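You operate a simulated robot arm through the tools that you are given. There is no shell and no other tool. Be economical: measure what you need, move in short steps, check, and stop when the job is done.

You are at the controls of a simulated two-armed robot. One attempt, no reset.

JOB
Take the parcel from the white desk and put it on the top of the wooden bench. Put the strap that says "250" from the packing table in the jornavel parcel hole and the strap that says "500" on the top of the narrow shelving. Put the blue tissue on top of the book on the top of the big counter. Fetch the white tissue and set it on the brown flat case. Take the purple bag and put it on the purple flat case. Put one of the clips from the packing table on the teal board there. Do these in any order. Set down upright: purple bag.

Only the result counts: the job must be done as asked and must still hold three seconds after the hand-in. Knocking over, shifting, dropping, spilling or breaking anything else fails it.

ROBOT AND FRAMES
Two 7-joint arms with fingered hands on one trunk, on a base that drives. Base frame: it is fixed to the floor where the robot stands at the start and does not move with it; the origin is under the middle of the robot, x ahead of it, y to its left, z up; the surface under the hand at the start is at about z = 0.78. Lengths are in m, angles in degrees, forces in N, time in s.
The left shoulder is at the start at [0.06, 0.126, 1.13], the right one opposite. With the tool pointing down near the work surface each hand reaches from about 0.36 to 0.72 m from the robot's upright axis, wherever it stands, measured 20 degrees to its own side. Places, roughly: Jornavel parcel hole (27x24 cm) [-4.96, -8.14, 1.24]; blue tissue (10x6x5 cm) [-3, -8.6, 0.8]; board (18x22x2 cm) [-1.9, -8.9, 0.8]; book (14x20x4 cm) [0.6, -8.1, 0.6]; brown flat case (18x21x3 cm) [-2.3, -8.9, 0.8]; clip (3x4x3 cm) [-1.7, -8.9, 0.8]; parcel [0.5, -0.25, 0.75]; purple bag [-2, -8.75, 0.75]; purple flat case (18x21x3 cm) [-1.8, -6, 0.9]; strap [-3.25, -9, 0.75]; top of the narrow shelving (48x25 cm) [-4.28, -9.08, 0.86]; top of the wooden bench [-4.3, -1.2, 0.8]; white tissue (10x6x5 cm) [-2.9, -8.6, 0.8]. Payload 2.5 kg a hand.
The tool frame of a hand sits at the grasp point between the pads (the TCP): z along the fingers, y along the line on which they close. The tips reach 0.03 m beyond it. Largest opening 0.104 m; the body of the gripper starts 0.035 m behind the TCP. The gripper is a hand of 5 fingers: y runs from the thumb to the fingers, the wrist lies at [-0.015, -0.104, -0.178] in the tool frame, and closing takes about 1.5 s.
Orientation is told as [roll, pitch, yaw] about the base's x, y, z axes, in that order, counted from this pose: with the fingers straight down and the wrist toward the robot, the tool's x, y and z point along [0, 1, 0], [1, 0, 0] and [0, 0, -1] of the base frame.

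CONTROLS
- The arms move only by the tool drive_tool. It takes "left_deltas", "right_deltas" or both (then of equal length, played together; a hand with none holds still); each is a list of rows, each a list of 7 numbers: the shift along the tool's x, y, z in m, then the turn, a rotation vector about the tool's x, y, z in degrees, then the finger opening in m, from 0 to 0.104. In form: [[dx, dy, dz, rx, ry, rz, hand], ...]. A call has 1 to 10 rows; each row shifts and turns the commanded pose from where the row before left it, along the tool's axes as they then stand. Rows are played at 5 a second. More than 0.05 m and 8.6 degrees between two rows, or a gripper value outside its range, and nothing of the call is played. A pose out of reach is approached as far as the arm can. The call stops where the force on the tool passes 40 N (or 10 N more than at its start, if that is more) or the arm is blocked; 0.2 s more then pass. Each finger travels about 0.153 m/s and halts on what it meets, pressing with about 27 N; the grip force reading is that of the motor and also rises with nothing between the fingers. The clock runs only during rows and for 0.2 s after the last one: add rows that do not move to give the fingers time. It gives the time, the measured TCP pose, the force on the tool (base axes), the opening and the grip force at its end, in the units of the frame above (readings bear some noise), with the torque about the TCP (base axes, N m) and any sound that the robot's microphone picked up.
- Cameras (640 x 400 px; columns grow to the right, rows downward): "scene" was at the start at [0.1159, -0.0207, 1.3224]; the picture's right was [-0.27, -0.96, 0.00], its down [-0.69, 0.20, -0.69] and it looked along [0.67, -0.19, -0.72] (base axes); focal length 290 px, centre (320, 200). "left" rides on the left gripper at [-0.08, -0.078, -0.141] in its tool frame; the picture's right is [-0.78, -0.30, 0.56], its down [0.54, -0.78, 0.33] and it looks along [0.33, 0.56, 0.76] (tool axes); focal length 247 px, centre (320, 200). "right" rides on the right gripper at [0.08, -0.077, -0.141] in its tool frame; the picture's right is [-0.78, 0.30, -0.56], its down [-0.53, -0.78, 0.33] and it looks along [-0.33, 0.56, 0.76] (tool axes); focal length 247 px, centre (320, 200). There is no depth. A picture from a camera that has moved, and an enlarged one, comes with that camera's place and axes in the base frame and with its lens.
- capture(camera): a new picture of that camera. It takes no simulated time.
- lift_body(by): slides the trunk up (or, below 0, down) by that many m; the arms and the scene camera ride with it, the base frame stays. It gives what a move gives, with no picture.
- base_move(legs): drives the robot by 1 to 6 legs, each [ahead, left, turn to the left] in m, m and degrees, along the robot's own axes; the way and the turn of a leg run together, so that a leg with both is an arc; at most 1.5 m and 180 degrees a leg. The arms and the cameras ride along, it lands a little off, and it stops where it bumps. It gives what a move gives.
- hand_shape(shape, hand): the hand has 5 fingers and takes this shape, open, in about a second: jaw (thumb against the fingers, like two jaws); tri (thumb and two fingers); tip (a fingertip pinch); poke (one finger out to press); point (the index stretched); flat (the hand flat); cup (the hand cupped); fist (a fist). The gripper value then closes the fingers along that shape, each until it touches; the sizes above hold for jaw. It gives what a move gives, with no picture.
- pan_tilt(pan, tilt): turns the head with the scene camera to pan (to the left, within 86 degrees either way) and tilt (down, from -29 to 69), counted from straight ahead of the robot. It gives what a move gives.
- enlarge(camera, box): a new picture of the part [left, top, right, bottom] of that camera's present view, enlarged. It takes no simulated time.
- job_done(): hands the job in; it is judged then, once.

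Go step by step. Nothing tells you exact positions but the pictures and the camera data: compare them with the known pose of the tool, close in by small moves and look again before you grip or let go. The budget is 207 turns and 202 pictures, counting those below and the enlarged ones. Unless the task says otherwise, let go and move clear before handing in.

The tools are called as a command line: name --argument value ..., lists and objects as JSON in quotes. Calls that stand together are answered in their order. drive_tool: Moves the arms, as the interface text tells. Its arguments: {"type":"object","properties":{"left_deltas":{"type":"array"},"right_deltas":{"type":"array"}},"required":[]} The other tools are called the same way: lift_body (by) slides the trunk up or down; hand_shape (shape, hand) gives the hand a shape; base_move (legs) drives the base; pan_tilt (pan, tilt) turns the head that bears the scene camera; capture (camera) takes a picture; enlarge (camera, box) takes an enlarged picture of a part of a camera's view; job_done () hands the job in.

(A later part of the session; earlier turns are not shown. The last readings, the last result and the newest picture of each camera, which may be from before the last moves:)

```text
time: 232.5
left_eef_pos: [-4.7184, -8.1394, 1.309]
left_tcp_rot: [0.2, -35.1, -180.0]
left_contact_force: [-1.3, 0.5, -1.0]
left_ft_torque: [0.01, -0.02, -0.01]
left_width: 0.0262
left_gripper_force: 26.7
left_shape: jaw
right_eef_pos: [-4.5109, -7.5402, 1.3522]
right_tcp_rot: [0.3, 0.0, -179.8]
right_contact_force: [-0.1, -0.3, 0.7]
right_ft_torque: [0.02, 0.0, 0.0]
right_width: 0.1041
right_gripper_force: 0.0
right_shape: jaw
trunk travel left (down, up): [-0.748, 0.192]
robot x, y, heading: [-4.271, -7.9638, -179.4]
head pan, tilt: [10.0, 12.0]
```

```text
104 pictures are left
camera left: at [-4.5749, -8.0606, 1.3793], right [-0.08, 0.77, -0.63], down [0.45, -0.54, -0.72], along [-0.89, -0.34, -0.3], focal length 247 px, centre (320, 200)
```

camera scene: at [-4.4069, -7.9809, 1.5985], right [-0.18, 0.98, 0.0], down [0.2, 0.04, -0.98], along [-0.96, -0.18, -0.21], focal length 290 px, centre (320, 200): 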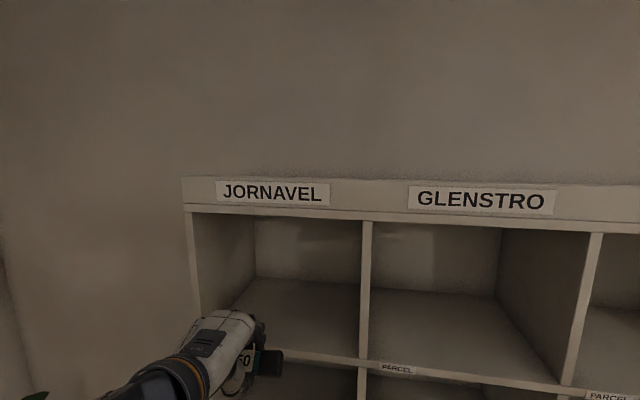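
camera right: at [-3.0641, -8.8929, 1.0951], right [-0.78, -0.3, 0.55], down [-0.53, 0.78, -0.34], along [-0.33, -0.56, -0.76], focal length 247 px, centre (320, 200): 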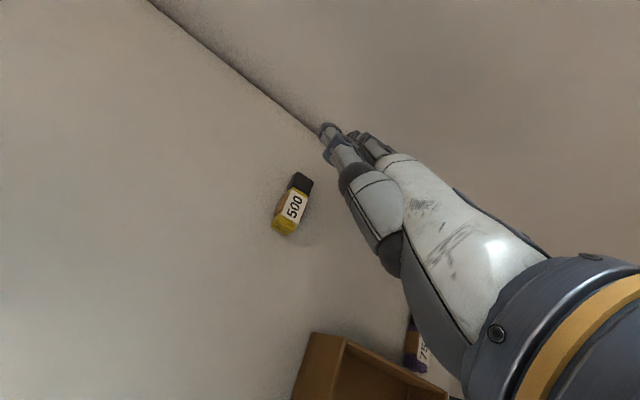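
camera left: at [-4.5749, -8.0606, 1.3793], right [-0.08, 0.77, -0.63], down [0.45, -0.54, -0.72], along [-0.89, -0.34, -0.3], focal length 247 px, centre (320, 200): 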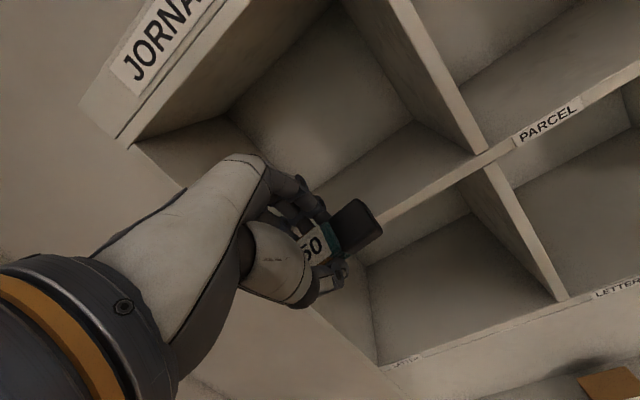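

enlarge --camera "scene" --box '[180, 200, 420, 400]'

enlarge --camera "left" --box '[260, 120, 500, 290]'

```text
2.00 times, centred on (300, 300) of scene
camera zoom: at [-4.4069, -7.9809, 1.5985], right [-0.18, 0.98, 0.0], down [0.2, 0.04, -0.98], along [-0.96, -0.18, -0.21], focal length 580 px, centre (360, 0)
```

zoom: 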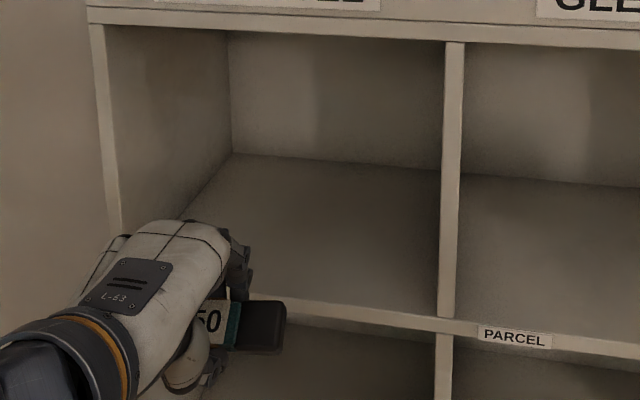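

```text
2.35 times, centred on (380, 205) of left
camera zoom: at [-4.5749, -8.0606, 1.3793], right [-0.08, 0.77, -0.63], down [0.45, -0.54, -0.72], along [-0.89, -0.34, -0.3], focal length 581 px, centre (179, 188)
```

zoom: 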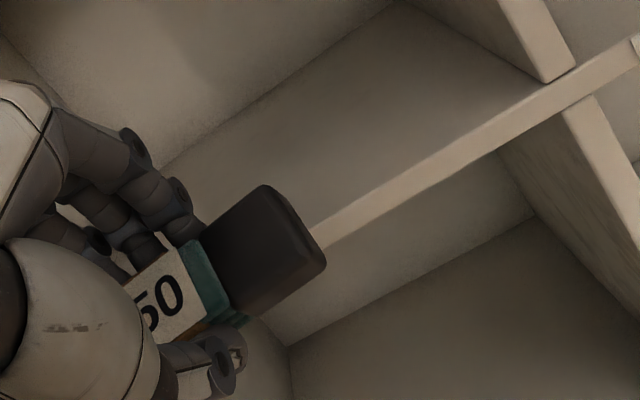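

The strap is just above the shelf plank; I raise 2 cm more and reach in 20 cm.

drive_tool --left_deltas '[[0, 0.013, -0.018, 0, 0, 0, 0.01], [0, 0.033, 0.023, 0, 0, 0, 0.01], [0, 0.033, 0.023, 0, 0, 0, 0.01], [0, 0.033, 0.023, 0, 0, 0, 0.01], [0, 0.033, 0.023, 0, 0, 0, 0.01], [0, 0.025, 0.017, 0, 0, 0, 0.01]]'

capture --camera "left"

enlarge --camera "scene" --box '[180, 200, 420, 400]'

```text
time: 233.9
left_eef_pos: [-4.91, -8.1405, 1.3314]
left_tcp_rot: [0.2, -35.0, -180.0]
left_contact_force: [0.3, -0.8, -1.1]
left_ft_torque: [-0.05, -0.04, 0.02]
left_width: 0.0263
left_gripper_force: 27.2
left_shape: jaw
right_eef_pos: [-4.5092, -7.5414, 1.3517]
right_tcp_rot: [0.4, -0.1, -179.8]
right_contact_force: [-0.1, 0.3, -0.2]
right_ft_torque: [-0.01, 0.01, 0.0]
right_width: 0.1038
right_gripper_force: 0.0
right_shape: jaw
trunk travel left (down, up): [-0.748, 0.192]
robot x, y, heading: [-4.2691, -7.962, -179.7]
head pan, tilt: [10.0, 12.0]
```

```text
101 pictures are left
camera left: at [-4.767, -8.0615, 1.4029], right [-0.08, 0.77, -0.63], down [0.45, -0.54, -0.72], along [-0.89, -0.34, -0.3], focal length 247 px, centre (320, 200)
```

left: 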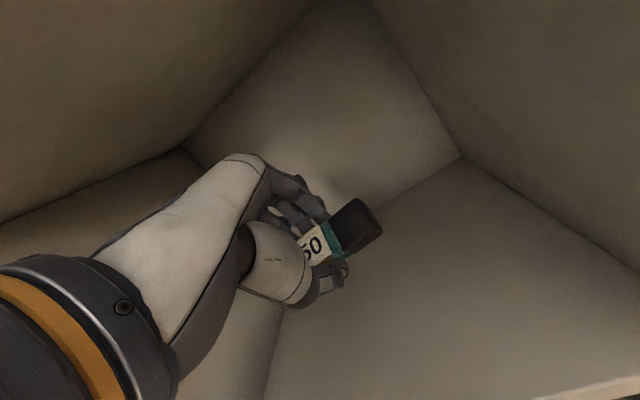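

```text
2.00 times, centred on (300, 300) of scene
camera zoom: at [-4.4068, -7.9806, 1.5985], right [-0.18, 0.98, 0.0], down [0.2, 0.04, -0.98], along [-0.96, -0.18, -0.21], focal length 580 px, centre (360, 0)
```

zoom: 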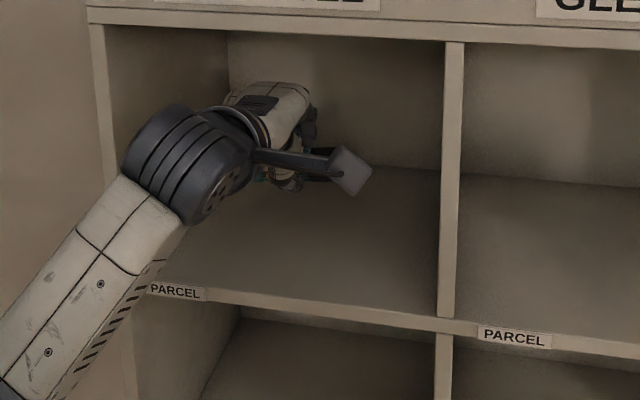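

It is well inside. I lower with the trunk until it touches.

lift_body --by -0.03

lift_body --by -0.008

capture --camera "left"

```text
time: 234.6
left_eef_pos: [-4.9084, -8.1401, 1.3019]
left_tcp_rot: [0.1, -35.0, -179.9]
left_contact_force: [0.3, 0.3, -0.4]
left_ft_torque: [-0.01, -0.03, 0.02]
left_width: 0.0262
left_gripper_force: 26.5
left_shape: jaw
right_eef_pos: [-4.509, -7.5415, 1.3222]
right_tcp_rot: [0.4, -0.1, -179.8]
right_contact_force: [-0.3, -0.7, 0.2]
right_ft_torque: [0.04, -0.01, 0.03]
right_width: 0.1039
right_gripper_force: 0.1
right_shape: jaw
trunk travel left (down, up): [-0.718, 0.222]
robot x, y, heading: [-4.2736, -7.9641, -179.5]
head pan, tilt: [10.0, 12.0]
```

```text
time: 235.2
left_eef_pos: [-4.9097, -8.1404, 1.2938]
left_tcp_rot: [0.2, -35.1, -179.8]
left_contact_force: [-0.3, 0.3, -0.4]
left_ft_torque: [-0.01, -0.01, -0.02]
left_width: 0.0262
left_gripper_force: 27.4
left_shape: jaw
right_eef_pos: [-4.5106, -7.5411, 1.3136]
right_tcp_rot: [0.2, -0.1, -179.8]
right_contact_force: [0.2, -0.6, 0.0]
right_ft_torque: [0.0, 0.0, 0.0]
right_width: 0.1038
right_gripper_force: 0.0
right_shape: jaw
trunk travel left (down, up): [-0.71, 0.23]
robot x, y, heading: [-4.272, -7.9657, -179.5]
head pan, tilt: [10.0, 12.0]
```

```text
99 pictures are left
camera left: at [-4.766, -8.0617, 1.3651], right [-0.08, 0.77, -0.63], down [0.45, -0.54, -0.72], along [-0.89, -0.34, -0.3], focal length 247 px, centre (320, 200)
```

left: 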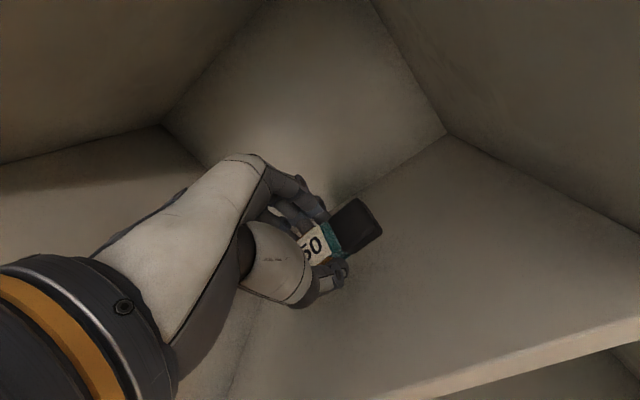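

lift_body --by -0.008

lift_body --by -0.008

capture --camera "left"

```text
time: 235.8
left_eef_pos: [-4.9094, -8.1405, 1.2863]
left_tcp_rot: [0.2, -34.9, -179.8]
left_contact_force: [0.2, 0.4, -0.1]
left_ft_torque: [-0.03, 0.01, -0.03]
left_width: 0.0264
left_gripper_force: 26.7
left_shape: jaw
right_eef_pos: [-4.5092, -7.5414, 1.3064]
right_tcp_rot: [0.2, -0.1, -179.8]
right_contact_force: [0.0, 0.0, 0.0]
right_ft_torque: [-0.02, 0.02, 0.01]
right_width: 0.104
right_gripper_force: 0.1
right_shape: jaw
trunk travel left (down, up): [-0.702, 0.238]
robot x, y, heading: [-4.2745, -7.9627, -179.4]
head pan, tilt: [10.0, 12.0]
```

```text
time: 236.3
left_eef_pos: [-4.9093, -8.1413, 1.2778]
left_tcp_rot: [0.1, -35.0, -179.9]
left_contact_force: [0.5, -0.1, -0.3]
left_ft_torque: [0.01, -0.01, 0.04]
left_width: 0.0261
left_gripper_force: 26.9
left_shape: jaw
right_eef_pos: [-4.5101, -7.5408, 1.2977]
right_tcp_rot: [0.3, -0.1, -179.8]
right_contact_force: [-0.3, -0.1, 0.4]
right_ft_torque: [0.01, 0.01, -0.03]
right_width: 0.104
right_gripper_force: 0.1
right_shape: jaw
trunk travel left (down, up): [-0.694, 0.246]
robot x, y, heading: [-4.273, -7.9633, -179.6]
head pan, tilt: [10.0, 12.0]
```

```text
98 pictures are left
camera left: at [-4.766, -8.0617, 1.3492], right [-0.08, 0.77, -0.63], down [0.45, -0.54, -0.72], along [-0.89, -0.34, -0.3], focal length 247 px, centre (320, 200)
```

left: 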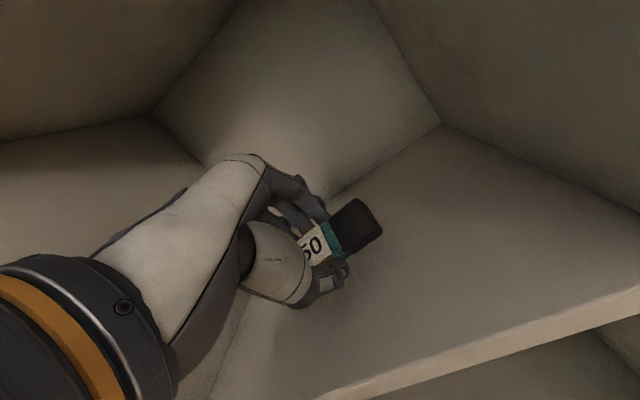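

lift_body --by -0.008

lift_body --by -0.006

lift_body --by -0.006

capture --camera "left"

```text
time: 236.9
left_eef_pos: [-4.9092, -8.1394, 1.2705]
left_tcp_rot: [0.2, -35.1, -179.9]
left_contact_force: [-0.6, -0.8, -0.3]
left_ft_torque: [0.02, -0.05, -0.01]
left_width: 0.0261
left_gripper_force: 26.8
left_shape: jaw
right_eef_pos: [-4.5107, -7.5416, 1.2897]
right_tcp_rot: [0.3, -0.1, -179.8]
right_contact_force: [0.8, -0.9, -0.3]
right_ft_torque: [0.01, 0.01, 0.01]
right_width: 0.104
right_gripper_force: 0.1
right_shape: jaw
trunk travel left (down, up): [-0.686, 0.254]
robot x, y, heading: [-4.2725, -7.9636, -179.8]
head pan, tilt: [10.0, 12.0]
```

```text
time: 237.5
left_eef_pos: [-4.9086, -8.14, 1.2684]
left_tcp_rot: [0.2, -35.4, 180.0]
left_contact_force: [-1.4, 1.0, 8.4]
left_ft_torque: [-0.25, 0.09, -0.1]
left_width: 0.0263
left_gripper_force: 27.3
left_shape: jaw
right_eef_pos: [-4.51, -7.5416, 1.285]
right_tcp_rot: [0.3, 0.0, -179.8]
right_contact_force: [0.4, -0.2, -0.1]
right_ft_torque: [0.02, -0.01, -0.02]
right_width: 0.1041
right_gripper_force: 0.1
right_shape: jaw
trunk travel left (down, up): [-0.68, 0.26]
robot x, y, heading: [-4.275, -7.963, -179.5]
head pan, tilt: [10.0, 12.0]
```

```text
time: 238.0
left_eef_pos: [-4.9077, -8.1403, 1.263]
left_tcp_rot: [0.0, -35.7, -180.0]
left_contact_force: [1.9, 0.0, 19.8]
left_ft_torque: [-0.17, 0.08, -0.08]
left_width: 0.0289
left_gripper_force: 26.5
left_shape: jaw
right_eef_pos: [-4.5075, -7.5402, 1.278]
right_tcp_rot: [0.3, -0.1, -179.8]
right_contact_force: [0.2, 0.5, -0.6]
right_ft_torque: [-0.03, 0.01, 0.01]
right_width: 0.104
right_gripper_force: 0.0
right_shape: jaw
trunk travel left (down, up): [-0.674, 0.266]
robot x, y, heading: [-4.2722, -7.967, -179.6]
head pan, tilt: [10.0, 12.0]
```

```text
97 pictures are left
camera left: at [-4.763, -8.0611, 1.333], right [-0.09, 0.77, -0.63], down [0.44, -0.54, -0.72], along [-0.89, -0.34, -0.29], focal length 247 px, centre (320, 200)
```

left: 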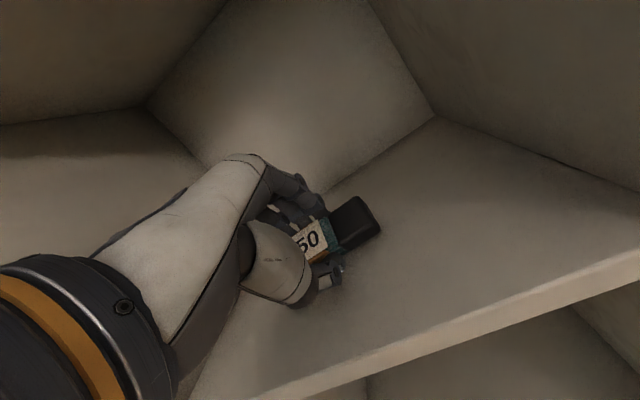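

It touches the floor. I relieve, open, and withdraw slightly upward.

lift_body --by 0.008

drive_tool --left_deltas '[[0, 0, 0, 0, 0, 0, 0.04], [0, 0, 0, 0, 0, 0, 0.06], [0, 0, 0, 0, 0, 0, 0.07], [0, 0, 0, 0, 0, 0, 0.07], [0, 0, 0, 0, 0, 0, 0.07]]'

capture --camera "left"

```text
time: 238.6
left_eef_pos: [-4.9091, -8.1394, 1.2644]
left_tcp_rot: [0.3, -34.8, -180.0]
left_contact_force: [0.2, 1.4, 6.2]
left_ft_torque: [-0.17, 0.01, -0.05]
left_width: 0.0286
left_gripper_force: 27.0
left_shape: jaw
right_eef_pos: [-4.5087, -7.541, 1.2858]
right_tcp_rot: [0.3, -0.1, -179.8]
right_contact_force: [0.2, -0.8, -0.9]
right_ft_torque: [-0.01, 0.01, 0.0]
right_width: 0.104
right_gripper_force: 0.1
right_shape: jaw
trunk travel left (down, up): [-0.682, 0.258]
robot x, y, heading: [-4.2734, -7.9653, -179.7]
head pan, tilt: [10.0, 12.0]
```

```text
time: 239.8
left_eef_pos: [-4.9084, -8.1394, 1.2694]
left_tcp_rot: [0.2, -35.2, -179.9]
left_contact_force: [-1.0, -0.7, 15.3]
left_ft_torque: [0.05, -0.02, 0.04]
left_width: 0.058
left_gripper_force: 0.0
left_shape: jaw
right_eef_pos: [-4.508, -7.5408, 1.2866]
right_tcp_rot: [0.4, -0.2, -179.8]
right_contact_force: [0.7, 0.1, 0.2]
right_ft_torque: [0.0, 0.02, -0.03]
right_width: 0.104
right_gripper_force: 0.1
right_shape: jaw
trunk travel left (down, up): [-0.682, 0.258]
robot x, y, heading: [-4.271, -7.9686, -179.7]
head pan, tilt: [10.0, 12.0]
```

```text
96 pictures are left
camera left: at [-4.7643, -8.0613, 1.339], right [-0.08, 0.77, -0.63], down [0.44, -0.54, -0.72], along [-0.89, -0.34, -0.3], focal length 247 px, centre (320, 200)
```

left: 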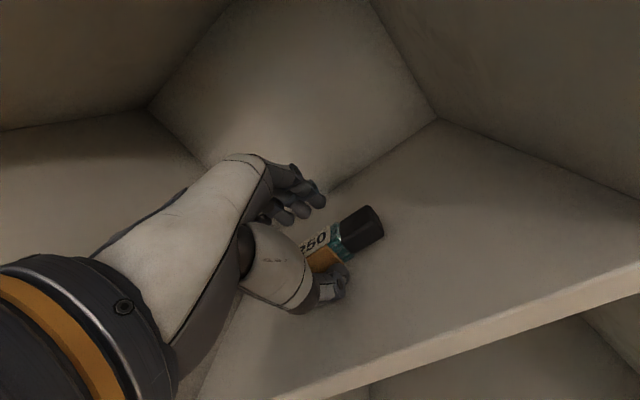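

lift_body --by 0.05

drive_tool --left_deltas '[[0, -0.033, -0.023, 0, 0, 0, 0.07], [0, -0.033, -0.023, 0, 0, 0, 0.07], [0, -0.033, -0.023, 0, 0, 0, 0.07], [0, -0.033, -0.023, 0, 0, 0, 0.07], [0, -0.033, -0.023, 0, 0, 0, 0.07]]'

capture --camera "left"

```text
time: 240.7
left_eef_pos: [-4.9091, -8.1396, 1.3158]
left_tcp_rot: [0.2, -34.9, -179.9]
left_contact_force: [0.1, 0.6, 0.4]
left_ft_torque: [-0.01, -0.01, 0.01]
left_width: 0.0697
left_gripper_force: 0.1
left_shape: jaw
right_eef_pos: [-4.5091, -7.5415, 1.3356]
right_tcp_rot: [0.4, -0.1, -179.8]
right_contact_force: [0.3, 0.0, 0.2]
right_ft_torque: [0.05, 0.0, -0.02]
right_width: 0.1038
right_gripper_force: 0.0
right_shape: jaw
trunk travel left (down, up): [-0.732, 0.208]
robot x, y, heading: [-4.2711, -7.9647, -179.5]
head pan, tilt: [10.0, 12.0]
```

```text
time: 241.9
left_eef_pos: [-4.7111, -8.1414, 1.314]
left_tcp_rot: [0.2, -35.1, -180.0]
left_contact_force: [0.2, -0.8, 0.6]
left_ft_torque: [0.03, 0.02, 0.02]
left_width: 0.0696
left_gripper_force: 0.1
left_shape: jaw
left hand out of reach, approached as far as the arm can: row 5
right_eef_pos: [-4.508, -7.5412, 1.3355]
right_tcp_rot: [0.4, -0.2, -179.9]
right_contact_force: [0.0, 0.2, -0.3]
right_ft_torque: [-0.01, 0.0, 0.0]
right_width: 0.1041
right_gripper_force: 0.0
right_shape: jaw
trunk travel left (down, up): [-0.732, 0.208]
robot x, y, heading: [-4.2738, -7.965, -179.6]
head pan, tilt: [10.0, 12.0]
```

```text
95 pictures are left
camera left: at [-4.5675, -8.0612, 1.385], right [-0.08, 0.77, -0.63], down [0.45, -0.54, -0.72], along [-0.89, -0.34, -0.3], focal length 247 px, centre (320, 200)
```

left: 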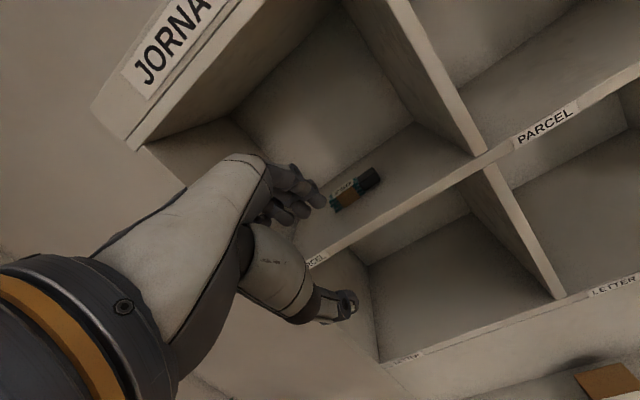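

The 250 strap lies in the Jornavel PARCEL hole. Next: 500 strap with the left hand; I back off, level the left hand, lower the trunk, and return to the packing table.

base_move --legs '[[-0.55, 0, 0], [0, 0, 89.6]]'

drive_tool --left_deltas '[[0, 0.01, 0, 7, 0, 0, 0.08], [0, 0.01, 0, 7, 0, 0, 0.08], [0, 0.01, 0, 7, 0, 0, 0.08], [0, 0, 0, 7, 0, 0, 0.08], [0, 0, 0, 7, 0, 0, 0.08]]'

lift_body --by -0.19

base_move --legs '[[0, 0.52, 0], [0.28, 0, 0]]'

pan_tilt --pan 0 --tilt 45

capture --camera "scene"

```text
time: 248.9
left_eef_pos: [-3.5451, -8.3987, 1.3134]
left_tcp_rot: [0.2, -35.0, -90.2]
left_contact_force: [-0.4, -0.7, -0.7]
left_ft_torque: [-0.03, -0.03, 0.0]
left_width: 0.0698
left_gripper_force: 0.0
left_shape: jaw
right_eef_pos: [-4.1432, -8.1941, 1.3367]
right_tcp_rot: [0.3, -0.1, -90.0]
right_contact_force: [0.3, 0.3, 0.2]
right_ft_torque: [-0.01, -0.02, 0.0]
right_width: 0.1037
right_gripper_force: 0.1
right_shape: jaw
trunk travel left (down, up): [-0.732, 0.208]
robot x, y, heading: [-3.7217, -7.9588, -89.8]
head pan, tilt: [10.0, 12.0]
```

```text
time: 250.1
left_eef_pos: [-3.5447, -8.4269, 1.3279]
left_tcp_rot: [0.1, 0.2, -90.0]
left_contact_force: [0.8, 0.1, 0.4]
left_ft_torque: [0.0, -0.01, 0.02]
left_width: 0.0796
left_gripper_force: 0.1
left_shape: jaw
right_eef_pos: [-4.1439, -8.1948, 1.3355]
right_tcp_rot: [0.2, -0.2, -90.1]
right_contact_force: [-0.3, -0.8, -0.1]
right_ft_torque: [0.04, -0.03, 0.0]
right_width: 0.1041
right_gripper_force: 0.0
right_shape: jaw
trunk travel left (down, up): [-0.732, 0.208]
robot x, y, heading: [-3.7191, -7.9576, -90.0]
head pan, tilt: [10.0, 12.0]
```

```text
time: 252.2
left_eef_pos: [-3.5456, -8.4254, 1.139]
left_tcp_rot: [0.1, 0.0, -90.1]
left_contact_force: [0.4, -0.1, -0.7]
left_ft_torque: [-0.06, 0.04, 0.02]
left_width: 0.08
left_gripper_force: 0.1
left_shape: jaw
right_eef_pos: [-4.1437, -8.1948, 1.1455]
right_tcp_rot: [0.2, -0.2, -90.1]
right_contact_force: [-1.0, 0.5, 0.7]
right_ft_torque: [0.01, -0.01, 0.0]
right_width: 0.1038
right_gripper_force: 0.1
right_shape: jaw
trunk travel left (down, up): [-0.542, 0.398]
robot x, y, heading: [-3.7183, -7.9592, -89.9]
head pan, tilt: [10.0, 12.0]
```

```text
time: 256.8
left_eef_pos: [-3.03, -8.7085, 1.1382]
left_tcp_rot: [0.1, 0.0, -90.2]
left_contact_force: [0.4, 0.4, 0.2]
left_ft_torque: [0.0, 0.01, 0.02]
left_width: 0.0799
left_gripper_force: 0.0
left_shape: jaw
right_eef_pos: [-3.6273, -8.4754, 1.1458]
right_tcp_rot: [0.2, -0.1, -90.3]
right_contact_force: [0.6, 0.0, 1.0]
right_ft_torque: [0.03, 0.02, 0.03]
right_width: 0.1038
right_gripper_force: 0.0
right_shape: jaw
trunk travel left (down, up): [-0.542, 0.398]
robot x, y, heading: [-3.2039, -8.2419, -90.1]
head pan, tilt: [10.0, 12.0]
```

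```text
time: 257.8
left_eef_pos: [-3.0303, -8.7093, 1.1387]
left_tcp_rot: [0.3, 0.0, -90.2]
left_contact_force: [-0.3, 1.0, -0.2]
left_ft_torque: [-0.01, -0.01, 0.02]
left_width: 0.0797
left_gripper_force: 0.0
left_shape: jaw
right_eef_pos: [-3.6283, -8.4753, 1.1457]
right_tcp_rot: [0.3, 0.0, -90.3]
right_contact_force: [0.6, 0.7, -0.1]
right_ft_torque: [0.01, 0.01, -0.01]
right_width: 0.104
right_gripper_force: 0.2
right_shape: jaw
trunk travel left (down, up): [-0.542, 0.398]
robot x, y, heading: [-3.2031, -8.2364, -90.1]
head pan, tilt: [0.0, 45.0]
```

```text
94 pictures are left
camera scene: at [-3.2037, -8.3621, 1.3409], right [-1.0, 0.0, 0.0], down [0.0, 0.71, -0.71], along [0.0, -0.71, -0.71], focal length 290 px, centre (320, 200)
```

scene: 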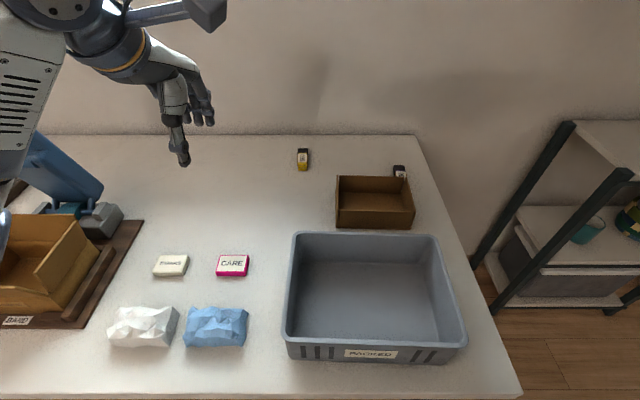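

Clear view; the 500 strap is at ≈[-3.152, -9.073]. I set the left hand flat, creep forward and bring the fingertips above the strap.

hand_shape --hand "left" --shape "flat"

base_move --legs '[[0.1, 0, 0]]'

drive_tool --left_deltas '[[-0.03, 0.034, 0, 0, 0, 0, 0], [-0.03, 0.034, 0, 0, 0, 0, 0], [-0.03, 0.034, 0, 0, 0, 0, 0], [-0.025, 0.034, 0, 0, 0, 0, 0], [0, 0, 0.045, 0, 0, 0, 0], [0, 0, 0.045, 0, 0, 0, 0], [0, 0, 0.045, 0, 0, 0, 0], [0, 0, 0.045, 0, 0, 0, 0], [0, 0, 0.045, 0, 0, 0, 0], [0, 0, 0.04, 0, 0, 0, 0]]'

capture --camera "scene"

capture --camera "left"

```text
time: 258.7
left_eef_pos: [-3.0301, -8.71, 1.1392]
left_tcp_rot: [0.2, 0.0, -90.2]
left_contact_force: [-0.4, 0.4, -0.6]
left_ft_torque: [0.02, 0.02, 0.03]
left_width: 0.0957
left_gripper_force: 0.0
left_shape: flat
right_eef_pos: [-3.6267, -8.4764, 1.1462]
right_tcp_rot: [0.3, -0.2, -90.3]
right_contact_force: [0.4, -0.8, 0.6]
right_ft_torque: [-0.02, 0.0, -0.02]
right_width: 0.1042
right_gripper_force: 0.1
right_shape: jaw
trunk travel left (down, up): [-0.542, 0.398]
robot x, y, heading: [-3.2029, -8.2416, -90.4]
head pan, tilt: [0.0, 45.0]
```

```text
time: 259.8
left_eef_pos: [-3.03, -8.8089, 1.1391]
left_tcp_rot: [0.2, -0.1, -90.3]
left_contact_force: [0.9, 0.0, -0.9]
left_ft_torque: [0.04, -0.02, 0.03]
left_width: 0.096
left_gripper_force: 0.1
left_shape: flat
right_eef_pos: [-3.6277, -8.5747, 1.1451]
right_tcp_rot: [0.3, -0.1, -90.3]
right_contact_force: [-0.4, 0.7, -0.2]
right_ft_torque: [0.01, 0.01, 0.0]
right_width: 0.1037
right_gripper_force: 0.1
right_shape: jaw
trunk travel left (down, up): [-0.542, 0.398]
robot x, y, heading: [-3.197, -8.3398, -90.1]
head pan, tilt: [0.0, 45.0]
```

```text
time: 262.0
left_eef_pos: [-3.1422, -8.941, 0.8741]
left_tcp_rot: [0.2, -0.1, -90.3]
left_contact_force: [-0.2, -0.4, 0.2]
left_ft_torque: [-0.01, 0.02, 0.01]
left_width: 0.0959
left_gripper_force: 0.1
left_shape: flat
right_eef_pos: [-3.627, -8.5747, 1.1465]
right_tcp_rot: [0.3, -0.2, -90.2]
right_contact_force: [0.4, -0.5, 0.0]
right_ft_torque: [-0.01, 0.01, 0.01]
right_width: 0.104
right_gripper_force: 0.1
right_shape: jaw
trunk travel left (down, up): [-0.542, 0.398]
robot x, y, heading: [-3.2047, -8.3398, -90.2]
head pan, tilt: [0.0, 45.0]
```

```text
93 pictures are left
camera scene: at [-3.2037, -8.4612, 1.3409], right [-1.0, 0.0, 0.0], down [0.0, 0.71, -0.71], along [0.0, -0.71, -0.71], focal length 290 px, centre (320, 200)
```

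scene: 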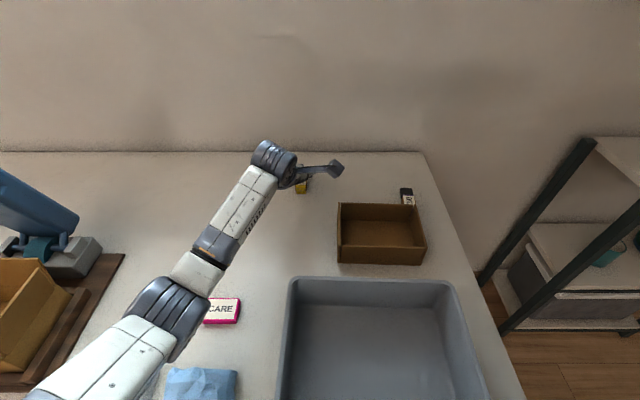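

```text
92 pictures are left
camera left: at [-3.2236, -8.8652, 1.0135], right [-0.77, 0.3, -0.56], down [0.54, 0.77, -0.33], along [0.33, -0.56, -0.76], focal length 247 px, centre (320, 200)
```

left: 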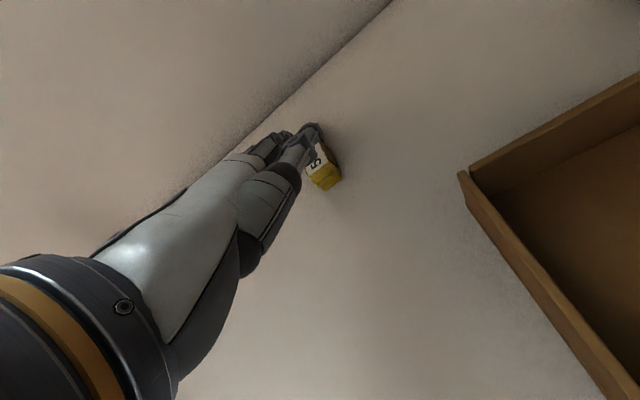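

The left elbow stays clear of the crate. I shift 2 cm right and press down onto the strap.

drive_tool --left_deltas '[[-0.018, 0.002, 0, 0, 0, 0, 0], [0, 0, 0.03, 0, 0, 0, 0], [0, 0, 0.012, 0, 0, 0, 0]]'

drive_tool --left_deltas '[[0, 0, 0.008, 0, 0, 0, 0]]'

drive_tool --left_deltas '[[0, 0, 0.007, 0, 0, 0, 0]]'

enlarge --camera "left" --box '[220, 80, 420, 230]'

```text
time: 262.8
left_eef_pos: [-3.1624, -8.9439, 0.8317]
left_tcp_rot: [0.1, 0.0, -90.3]
left_contact_force: [-0.3, 0.8, 0.1]
left_ft_torque: [-0.01, 0.03, -0.01]
left_width: 0.0959
left_gripper_force: 0.1
left_shape: flat
right_eef_pos: [-3.6271, -8.574, 1.1453]
right_tcp_rot: [0.3, -0.1, -90.3]
right_contact_force: [0.0, 0.0, 0.5]
right_ft_torque: [0.04, 0.0, 0.02]
right_width: 0.104
right_gripper_force: 0.0
right_shape: jaw
trunk travel left (down, up): [-0.542, 0.398]
robot x, y, heading: [-3.2023, -8.3413, -89.9]
head pan, tilt: [0.0, 45.0]
```

```text
time: 263.2
left_eef_pos: [-3.1636, -8.9453, 0.8253]
left_tcp_rot: [0.1, -0.2, -90.2]
left_contact_force: [-0.8, 1.6, 3.1]
left_ft_torque: [-0.43, -0.02, 0.02]
left_width: 0.0961
left_gripper_force: 0.1
left_shape: flat
right_eef_pos: [-3.6277, -8.5742, 1.1459]
right_tcp_rot: [0.3, -0.1, -90.3]
right_contact_force: [-0.1, -0.6, 0.0]
right_ft_torque: [0.0, -0.01, -0.01]
right_width: 0.1039
right_gripper_force: 0.0
right_shape: jaw
trunk travel left (down, up): [-0.542, 0.398]
robot x, y, heading: [-3.2051, -8.3373, -90.0]
head pan, tilt: [0.0, 45.0]
```

```text
time: 263.6
left_eef_pos: [-3.1621, -8.9458, 0.818]
left_tcp_rot: [0.1, -0.2, -90.3]
left_contact_force: [0.0, 3.0, 7.9]
left_ft_torque: [-0.98, -0.08, 0.03]
left_width: 0.0961
left_gripper_force: 0.1
left_shape: flat
right_eef_pos: [-3.6264, -8.5734, 1.146]
right_tcp_rot: [0.3, -0.1, -90.3]
right_contact_force: [-1.0, 0.4, 0.1]
right_ft_torque: [0.01, 0.0, 0.0]
right_width: 0.1037
right_gripper_force: 0.1
right_shape: jaw
trunk travel left (down, up): [-0.542, 0.398]
robot x, y, heading: [-3.2036, -8.3447, -89.9]
head pan, tilt: [0.0, 45.0]
```

```text
2.67 times, centred on (320, 155) of left
camera zoom: at [-3.2432, -8.8682, 0.9587], right [-0.77, 0.3, -0.56], down [0.54, 0.77, -0.34], along [0.33, -0.56, -0.76], focal length 659 px, centre (320, 320)
```

zoom: 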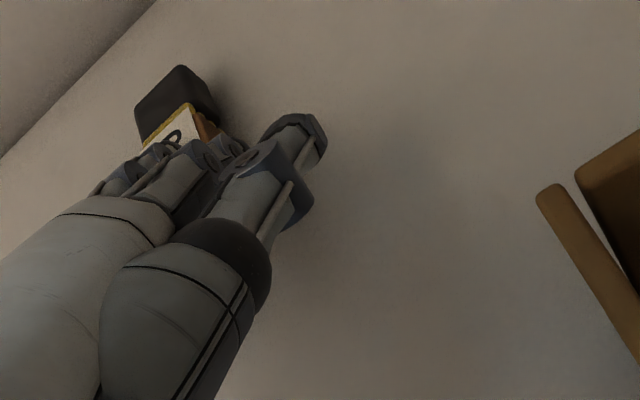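

Contact with ~8 N. Now drag by driving the base back 9 cm.

base_move --legs '[[-0.09, 0, 0]]'

enlarge --camera "left" --box '[220, 80, 420, 230]'

```text
time: 264.7
left_eef_pos: [-3.161, -8.8542, 0.8174]
left_tcp_rot: [0.3, -0.2, -90.3]
left_contact_force: [0.1, 2.5, 6.6]
left_ft_torque: [-0.86, -0.08, -0.02]
left_width: 0.0001
left_gripper_force: 0.0
left_shape: flat
right_eef_pos: [-3.629, -8.4853, 1.1455]
right_tcp_rot: [0.3, -0.2, -90.3]
right_contact_force: [-0.2, 0.8, -0.1]
right_ft_torque: [-0.01, 0.0, 0.0]
right_width: 0.1039
right_gripper_force: 0.1
right_shape: jaw
trunk travel left (down, up): [-0.542, 0.398]
robot x, y, heading: [-3.2025, -8.2514, -90.0]
head pan, tilt: [0.0, 45.0]
```

```text
2.67 times, centred on (320, 155) of left
camera zoom: at [-3.2429, -8.7787, 0.9579], right [-0.77, 0.3, -0.56], down [0.54, 0.77, -0.33], along [0.33, -0.56, -0.76], focal length 659 px, centre (320, 320)
```

zoom: 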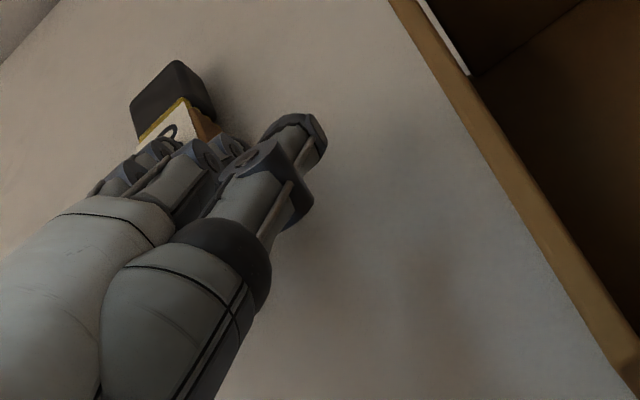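

The drag worked; the strap is now at about y=-8.985. I lift off, restore the jaw and look.

drive_tool --left_deltas '[[0, 0, -0.045, 0, 0, 0, 0], [0, 0, -0.045, 0, 0, 0, 0], [0, 0, -0.045, 0, 0, 0, 0], [0, 0, -0.045, 0, 0, 0, 0]]'

hand_shape --hand "left" --shape "jaw"

capture --camera "left"

capture --camera "scene"

```text
time: 265.7
left_eef_pos: [-3.1636, -8.8555, 0.9969]
left_tcp_rot: [0.2, 0.1, -90.3]
left_contact_force: [-0.4, 0.7, -0.1]
left_ft_torque: [0.03, -0.01, 0.02]
left_width: 0.0
left_gripper_force: 0.1
left_shape: flat
right_eef_pos: [-3.6285, -8.4845, 1.1462]
right_tcp_rot: [0.3, 0.0, -90.2]
right_contact_force: [-0.4, 0.0, 0.5]
right_ft_torque: [0.01, -0.02, 0.0]
right_width: 0.1041
right_gripper_force: 0.1
right_shape: jaw
trunk travel left (down, up): [-0.542, 0.398]
robot x, y, heading: [-3.2045, -8.2542, -90.2]
head pan, tilt: [0.0, 45.0]
```

```text
time: 266.6
left_eef_pos: [-3.1634, -8.8567, 0.9969]
left_tcp_rot: [0.2, 0.0, -90.4]
left_contact_force: [0.7, -0.1, 0.1]
left_ft_torque: [-0.03, 0.02, -0.03]
left_width: 0.1038
left_gripper_force: 0.0
left_shape: jaw
right_eef_pos: [-3.6288, -8.4847, 1.1462]
right_tcp_rot: [0.3, 0.0, -90.4]
right_contact_force: [-0.5, 0.2, 0.2]
right_ft_torque: [0.0, 0.03, -0.01]
right_width: 0.1041
right_gripper_force: 0.1
right_shape: jaw
trunk travel left (down, up): [-0.542, 0.398]
robot x, y, heading: [-3.2059, -8.2531, -89.9]
head pan, tilt: [0.0, 45.0]
```

```text
89 pictures are left
camera left: at [-3.2437, -8.7797, 1.138], right [-0.77, 0.3, -0.56], down [0.54, 0.77, -0.33], along [0.33, -0.56, -0.76], focal length 247 px, centre (320, 200)
```

left: 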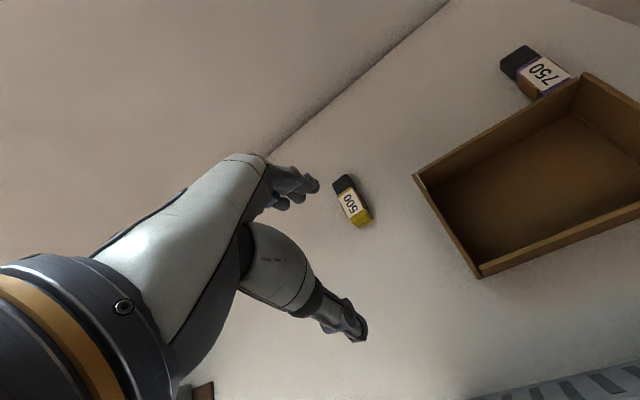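

```text
88 pictures are left
camera scene: at [-3.2037, -8.3717, 1.3408], right [-1.0, 0.0, 0.0], down [0.0, 0.71, -0.71], along [0.0, -0.71, -0.71], focal length 290 px, centre (320, 200)
```

scene: 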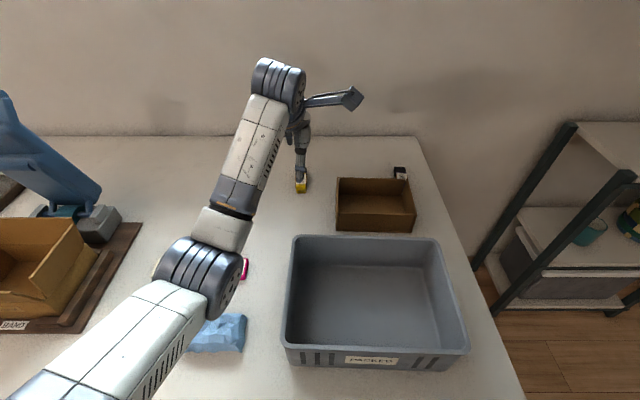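

The strap is now at [-3.15, -8.98]. One more drag, diagonally away from the crate, will make it easy to grasp.

hand_shape --hand "left" --shape "flat"

drive_tool --left_deltas '[[0, 0, 0.045, 0, 0, 0, 0], [0, 0, 0.045, 0, 0, 0, 0], [0, 0, 0.045, 0, 0, 0, 0], [0, 0, 0.03, 0, 0, 0, 0], [0, 0, 0.008, 0, 0, 0, 0]]'

drive_tool --left_deltas '[[0, 0, 0.008, 0, 0, 0, 0]]'

base_move --legs '[[-0.08, 0.08, 0]]'

drive_tool --left_deltas '[[0, 0, -0.045, 0, 0, 0, 0], [0, 0, -0.045, 0, 0, 0, 0], [0, 0, -0.045, 0, 0, 0, 0], [0, 0, -0.045, 0, 0, 0, 0]]'

hand_shape --hand "left" --shape "jaw"

capture --camera "left"

```text
time: 267.5
left_eef_pos: [-3.1625, -8.8561, 0.9973]
left_tcp_rot: [0.2, -0.1, -90.2]
left_contact_force: [0.5, 0.0, -0.6]
left_ft_torque: [0.0, 0.02, 0.01]
left_width: 0.096
left_gripper_force: 0.2
left_shape: flat
right_eef_pos: [-3.6277, -8.4855, 1.1457]
right_tcp_rot: [0.3, -0.1, -90.3]
right_contact_force: [0.6, 0.8, -0.8]
right_ft_torque: [0.0, -0.01, 0.0]
right_width: 0.1039
right_gripper_force: 0.0
right_shape: jaw
trunk travel left (down, up): [-0.542, 0.398]
robot x, y, heading: [-3.2024, -8.252, -90.0]
head pan, tilt: [0.0, 45.0]
```

```text
time: 268.7
left_eef_pos: [-3.1635, -8.855, 0.8246]
left_tcp_rot: [0.2, -0.3, -90.3]
left_contact_force: [0.1, 1.5, 4.2]
left_ft_torque: [-0.46, -0.04, 0.05]
left_width: 0.0963
left_gripper_force: 0.0
left_shape: flat
right_eef_pos: [-3.6284, -8.4847, 1.1455]
right_tcp_rot: [0.3, -0.1, -90.3]
right_contact_force: [-0.2, -0.9, -0.2]
right_ft_torque: [0.01, 0.03, -0.01]
right_width: 0.104
right_gripper_force: 0.1
right_shape: jaw
trunk travel left (down, up): [-0.542, 0.398]
robot x, y, heading: [-3.204, -8.248, -90.0]
head pan, tilt: [0.0, 45.0]
```

```text
time: 269.1
left_eef_pos: [-3.1632, -8.8541, 0.8161]
left_tcp_rot: [0.2, -0.4, -90.4]
left_contact_force: [-0.8, 1.4, 8.2]
left_ft_torque: [-1.04, -0.09, 0.0]
left_width: 0.0003
left_gripper_force: 0.1
left_shape: flat
right_eef_pos: [-3.6273, -8.484, 1.1461]
right_tcp_rot: [0.4, -0.2, -90.3]
right_contact_force: [0.1, 0.5, 0.2]
right_ft_torque: [0.03, 0.0, 0.02]
right_width: 0.1037
right_gripper_force: 0.1
right_shape: jaw
trunk travel left (down, up): [-0.542, 0.398]
robot x, y, heading: [-3.2033, -8.2524, -89.8]
head pan, tilt: [0.0, 45.0]
```

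```text
time: 270.3
left_eef_pos: [-3.0811, -8.7768, 0.8154]
left_tcp_rot: [0.1, -0.2, -90.1]
left_contact_force: [0.7, 1.1, 7.5]
left_ft_torque: [-0.94, -0.06, 0.09]
left_width: 0.0959
left_gripper_force: 0.0
left_shape: flat
right_eef_pos: [-3.5479, -8.4067, 1.1461]
right_tcp_rot: [0.2, 0.0, -90.2]
right_contact_force: [0.1, 0.1, 0.3]
right_ft_torque: [0.0, 0.0, 0.02]
right_width: 0.1037
right_gripper_force: 0.1
right_shape: jaw
trunk travel left (down, up): [-0.542, 0.398]
robot x, y, heading: [-3.1238, -8.173, -89.9]
head pan, tilt: [0.0, 45.0]
```

```text
time: 271.3
left_eef_pos: [-3.0827, -8.777, 0.9948]
left_tcp_rot: [0.1, -0.1, -90.1]
left_contact_force: [-0.7, -0.1, -0.6]
left_ft_torque: [0.0, -0.02, 0.02]
left_width: 0.0959
left_gripper_force: 0.0
left_shape: flat
right_eef_pos: [-3.5473, -8.4076, 1.1457]
right_tcp_rot: [0.2, -0.1, -90.2]
right_contact_force: [1.1, 0.3, 0.3]
right_ft_torque: [0.01, 0.0, -0.02]
right_width: 0.1037
right_gripper_force: 0.0
right_shape: jaw
trunk travel left (down, up): [-0.542, 0.398]
robot x, y, heading: [-3.1242, -8.1765, -90.2]
head pan, tilt: [0.0, 45.0]
```

```text
time: 272.2
left_eef_pos: [-3.0826, -8.7772, 0.9943]
left_tcp_rot: [0.2, -0.1, -90.2]
left_contact_force: [-0.8, 0.2, 1.1]
left_ft_torque: [0.0, -0.02, 0.0]
left_width: 0.1039
left_gripper_force: 0.1
left_shape: jaw
right_eef_pos: [-3.5484, -8.4083, 1.1452]
right_tcp_rot: [0.3, -0.1, -90.1]
right_contact_force: [0.5, 0.2, 0.1]
right_ft_torque: [0.01, 0.01, 0.02]
right_width: 0.1038
right_gripper_force: 0.0
right_shape: jaw
trunk travel left (down, up): [-0.542, 0.398]
robot x, y, heading: [-3.1214, -8.1716, -90.1]
head pan, tilt: [0.0, 45.0]
```

```text
87 pictures are left
camera left: at [-3.1635, -8.7009, 1.1349], right [-0.77, 0.3, -0.56], down [0.54, 0.78, -0.33], along [0.34, -0.56, -0.76], focal length 247 px, centre (320, 200)
```

left: 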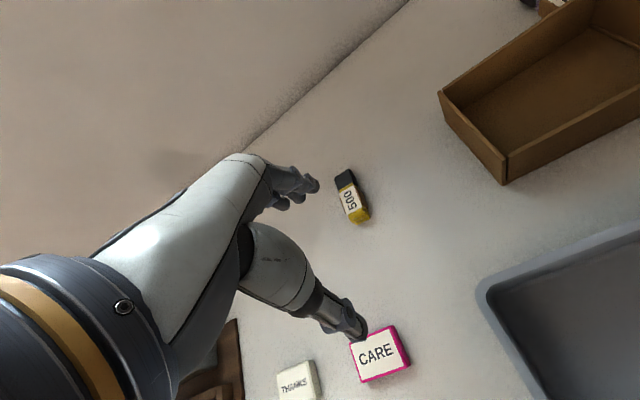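

The strap now lies at ≈[-3.072, -8.908], along y. I move closer and yaw the left hand to close across it.

base_move --legs '[[0.155, 0, 0]]'

drive_tool --left_deltas '[[0, -0.005, 0, 0, 0, 8.5, 0.08], [0, 0, 0, 0, 0, 8.5, 0.08], [0, 0, 0, 0, 0, 8.5, 0.08], [0, 0, 0, 0, 0, 8.5, 0.08], [0, 0, 0, 0, 0, 8.5, 0.08], [0, 0, 0, 0, 0, 8.5, 0.08], [0, 0, 0, 0, 0, 8.5, 0.08], [0, 0, 0, 0, 0, 8.5, 0.08], [0, 0, 0, 0, 0, 8.5, 0.08], [0, 0, 0, 0, 0, 8.5, 0.08]]'

capture --camera "scene"

```text
time: 273.6
left_eef_pos: [-3.0846, -8.9299, 0.9946]
left_tcp_rot: [0.1, -0.1, -90.3]
left_contact_force: [0.4, 0.6, -0.4]
left_ft_torque: [0.03, 0.0, 0.0]
left_width: 0.1039
left_gripper_force: 0.0
left_shape: jaw
right_eef_pos: [-3.5486, -8.5595, 1.1457]
right_tcp_rot: [0.3, -0.1, -90.4]
right_contact_force: [-0.3, -0.9, 1.2]
right_ft_torque: [0.01, 0.0, 0.03]
right_width: 0.1038
right_gripper_force: 0.1
right_shape: jaw
trunk travel left (down, up): [-0.542, 0.398]
robot x, y, heading: [-3.1239, -8.3283, -90.1]
head pan, tilt: [0.0, 45.0]
```

```text
time: 275.8
left_eef_pos: [-3.0815, -8.9075, 0.9913]
left_tcp_rot: [0.3, 0.2, -175.4]
left_contact_force: [-0.3, 0.4, 0.7]
left_ft_torque: [-0.01, 0.02, 0.02]
left_width: 0.08
left_gripper_force: 0.1
left_shape: jaw
left hand out of reach, approached as far as the arm can: row 10
right_eef_pos: [-3.5488, -8.5602, 1.1452]
right_tcp_rot: [0.2, -0.2, -90.3]
right_contact_force: [0.4, -0.5, -0.2]
right_ft_torque: [0.01, 0.0, -0.02]
right_width: 0.1037
right_gripper_force: 0.1
right_shape: jaw
trunk travel left (down, up): [-0.542, 0.398]
robot x, y, heading: [-3.1253, -8.3285, -90.0]
head pan, tilt: [0.0, 45.0]
```

```text
86 pictures are left
camera scene: at [-3.1242, -8.4472, 1.3408], right [-1.0, 0.0, 0.0], down [0.0, 0.71, -0.71], along [0.0, -0.71, -0.71], focal length 290 px, centre (320, 200)
```

scene: 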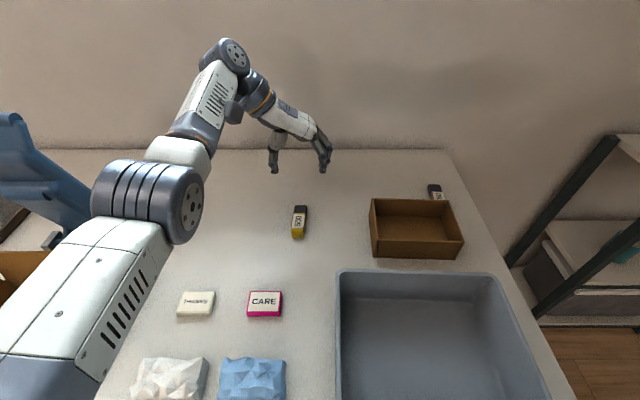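

It reached its limit at the last row. I step down a bit to unlock, then pull back in growing small steps.

drive_tool --left_deltas '[[0, 0, 0.02, 0, 0, 0, 0.08], [0, 0, 0.02, 0, 0, 0, 0.08], [-0.001, 0, 0, 0, 0, 0, 0.08], [-0.001, 0, 0, 0, 0, 0, 0.08], [-0.001, 0, 0, 0, 0, 0, 0.08], [-0.002, 0, 0, 0, 0, 0, 0.08], [-0.003, 0, 0, 0, 0, 0, 0.08], [-0.004, 0, 0, 0, 0, 0, 0.08], [-0.006, 0, 0, 0, 0, 0, 0.08], [-0.008, 0, 0, 0, 0, 0, 0.08]]'

```text
time: 278.0
left_eef_pos: [-3.0821, -8.8819, 0.9526]
left_tcp_rot: [0.1, 0.2, -175.3]
left_contact_force: [0.3, -0.5, -1.2]
left_ft_torque: [0.0, 0.02, -0.01]
left_width: 0.0801
left_gripper_force: 0.0
left_shape: jaw
right_eef_pos: [-3.5487, -8.5604, 1.146]
right_tcp_rot: [0.3, 0.0, -90.3]
right_contact_force: [-1.3, -0.2, -0.2]
right_ft_torque: [0.0, 0.01, -0.04]
right_width: 0.104
right_gripper_force: 0.1
right_shape: jaw
trunk travel left (down, up): [-0.542, 0.398]
robot x, y, heading: [-3.1214, -8.3262, -90.2]
head pan, tilt: [0.0, 45.0]
```

drive_tool --left_deltas '[[0, -0.005, 0, 0, 0, 2.5, 0.08], [0, -0.005, 0, 0, 8, 0, 0.08], [0, 0, 0, 0, 8, 0, 0.08], [0, 0, 0, 0, 8, 0, 0.08], [0, 0, 0, 0, 8, 0, 0.08]]'

capture --camera "left"

enlarge --camera "scene" --box '[180, 100, 400, 280]'

```text
time: 279.2
left_eef_pos: [-3.0719, -8.8805, 0.9514]
left_tcp_rot: [32.4, 0.3, -177.8]
left_contact_force: [-1.2, 0.7, 0.7]
left_ft_torque: [-0.01, 0.01, 0.01]
left_width: 0.0804
left_gripper_force: 0.0
left_shape: jaw
right_eef_pos: [-3.5487, -8.5597, 1.1454]
right_tcp_rot: [0.3, -0.1, -90.4]
right_contact_force: [-0.1, -0.2, 0.5]
right_ft_torque: [0.02, 0.0, 0.0]
right_width: 0.104
right_gripper_force: 0.0
right_shape: jaw
trunk travel left (down, up): [-0.542, 0.398]
robot x, y, heading: [-3.1244, -8.3263, -90.2]
head pan, tilt: [0.0, 45.0]
```

```text
85 pictures are left
camera left: at [-3.0012, -8.7367, 1.0287], right [0.28, 0.37, -0.88], down [0.8, -0.6, 0.01], along [-0.53, -0.71, -0.47], focal length 247 px, centre (320, 200)
```

left: 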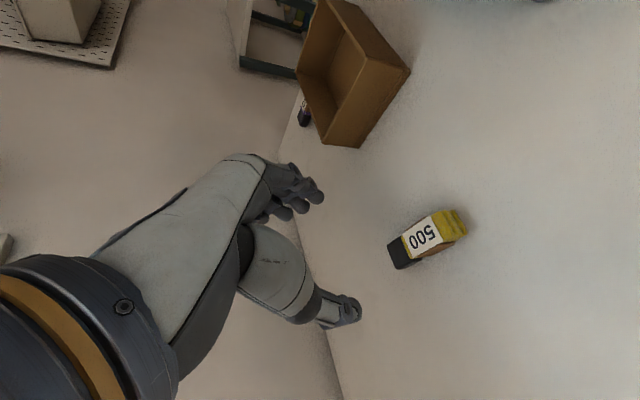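

```text
2.22 times, centred on (290, 190) of scene
camera zoom: at [-3.1245, -8.4468, 1.3409], right [-1.0, 0.0, 0.0], down [0.0, 0.71, -0.71], along [0.0, -0.71, -0.71], focal length 644 px, centre (387, 222)
```

zoom: 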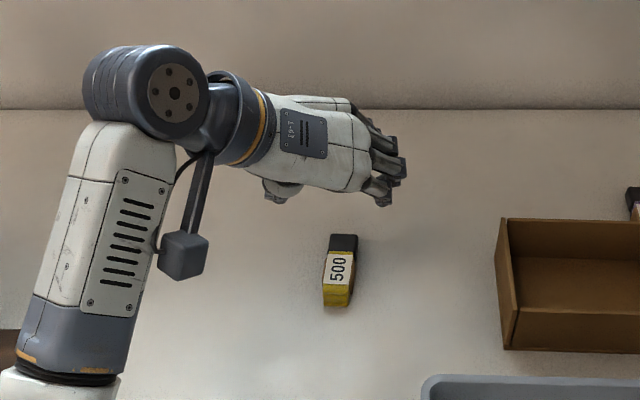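

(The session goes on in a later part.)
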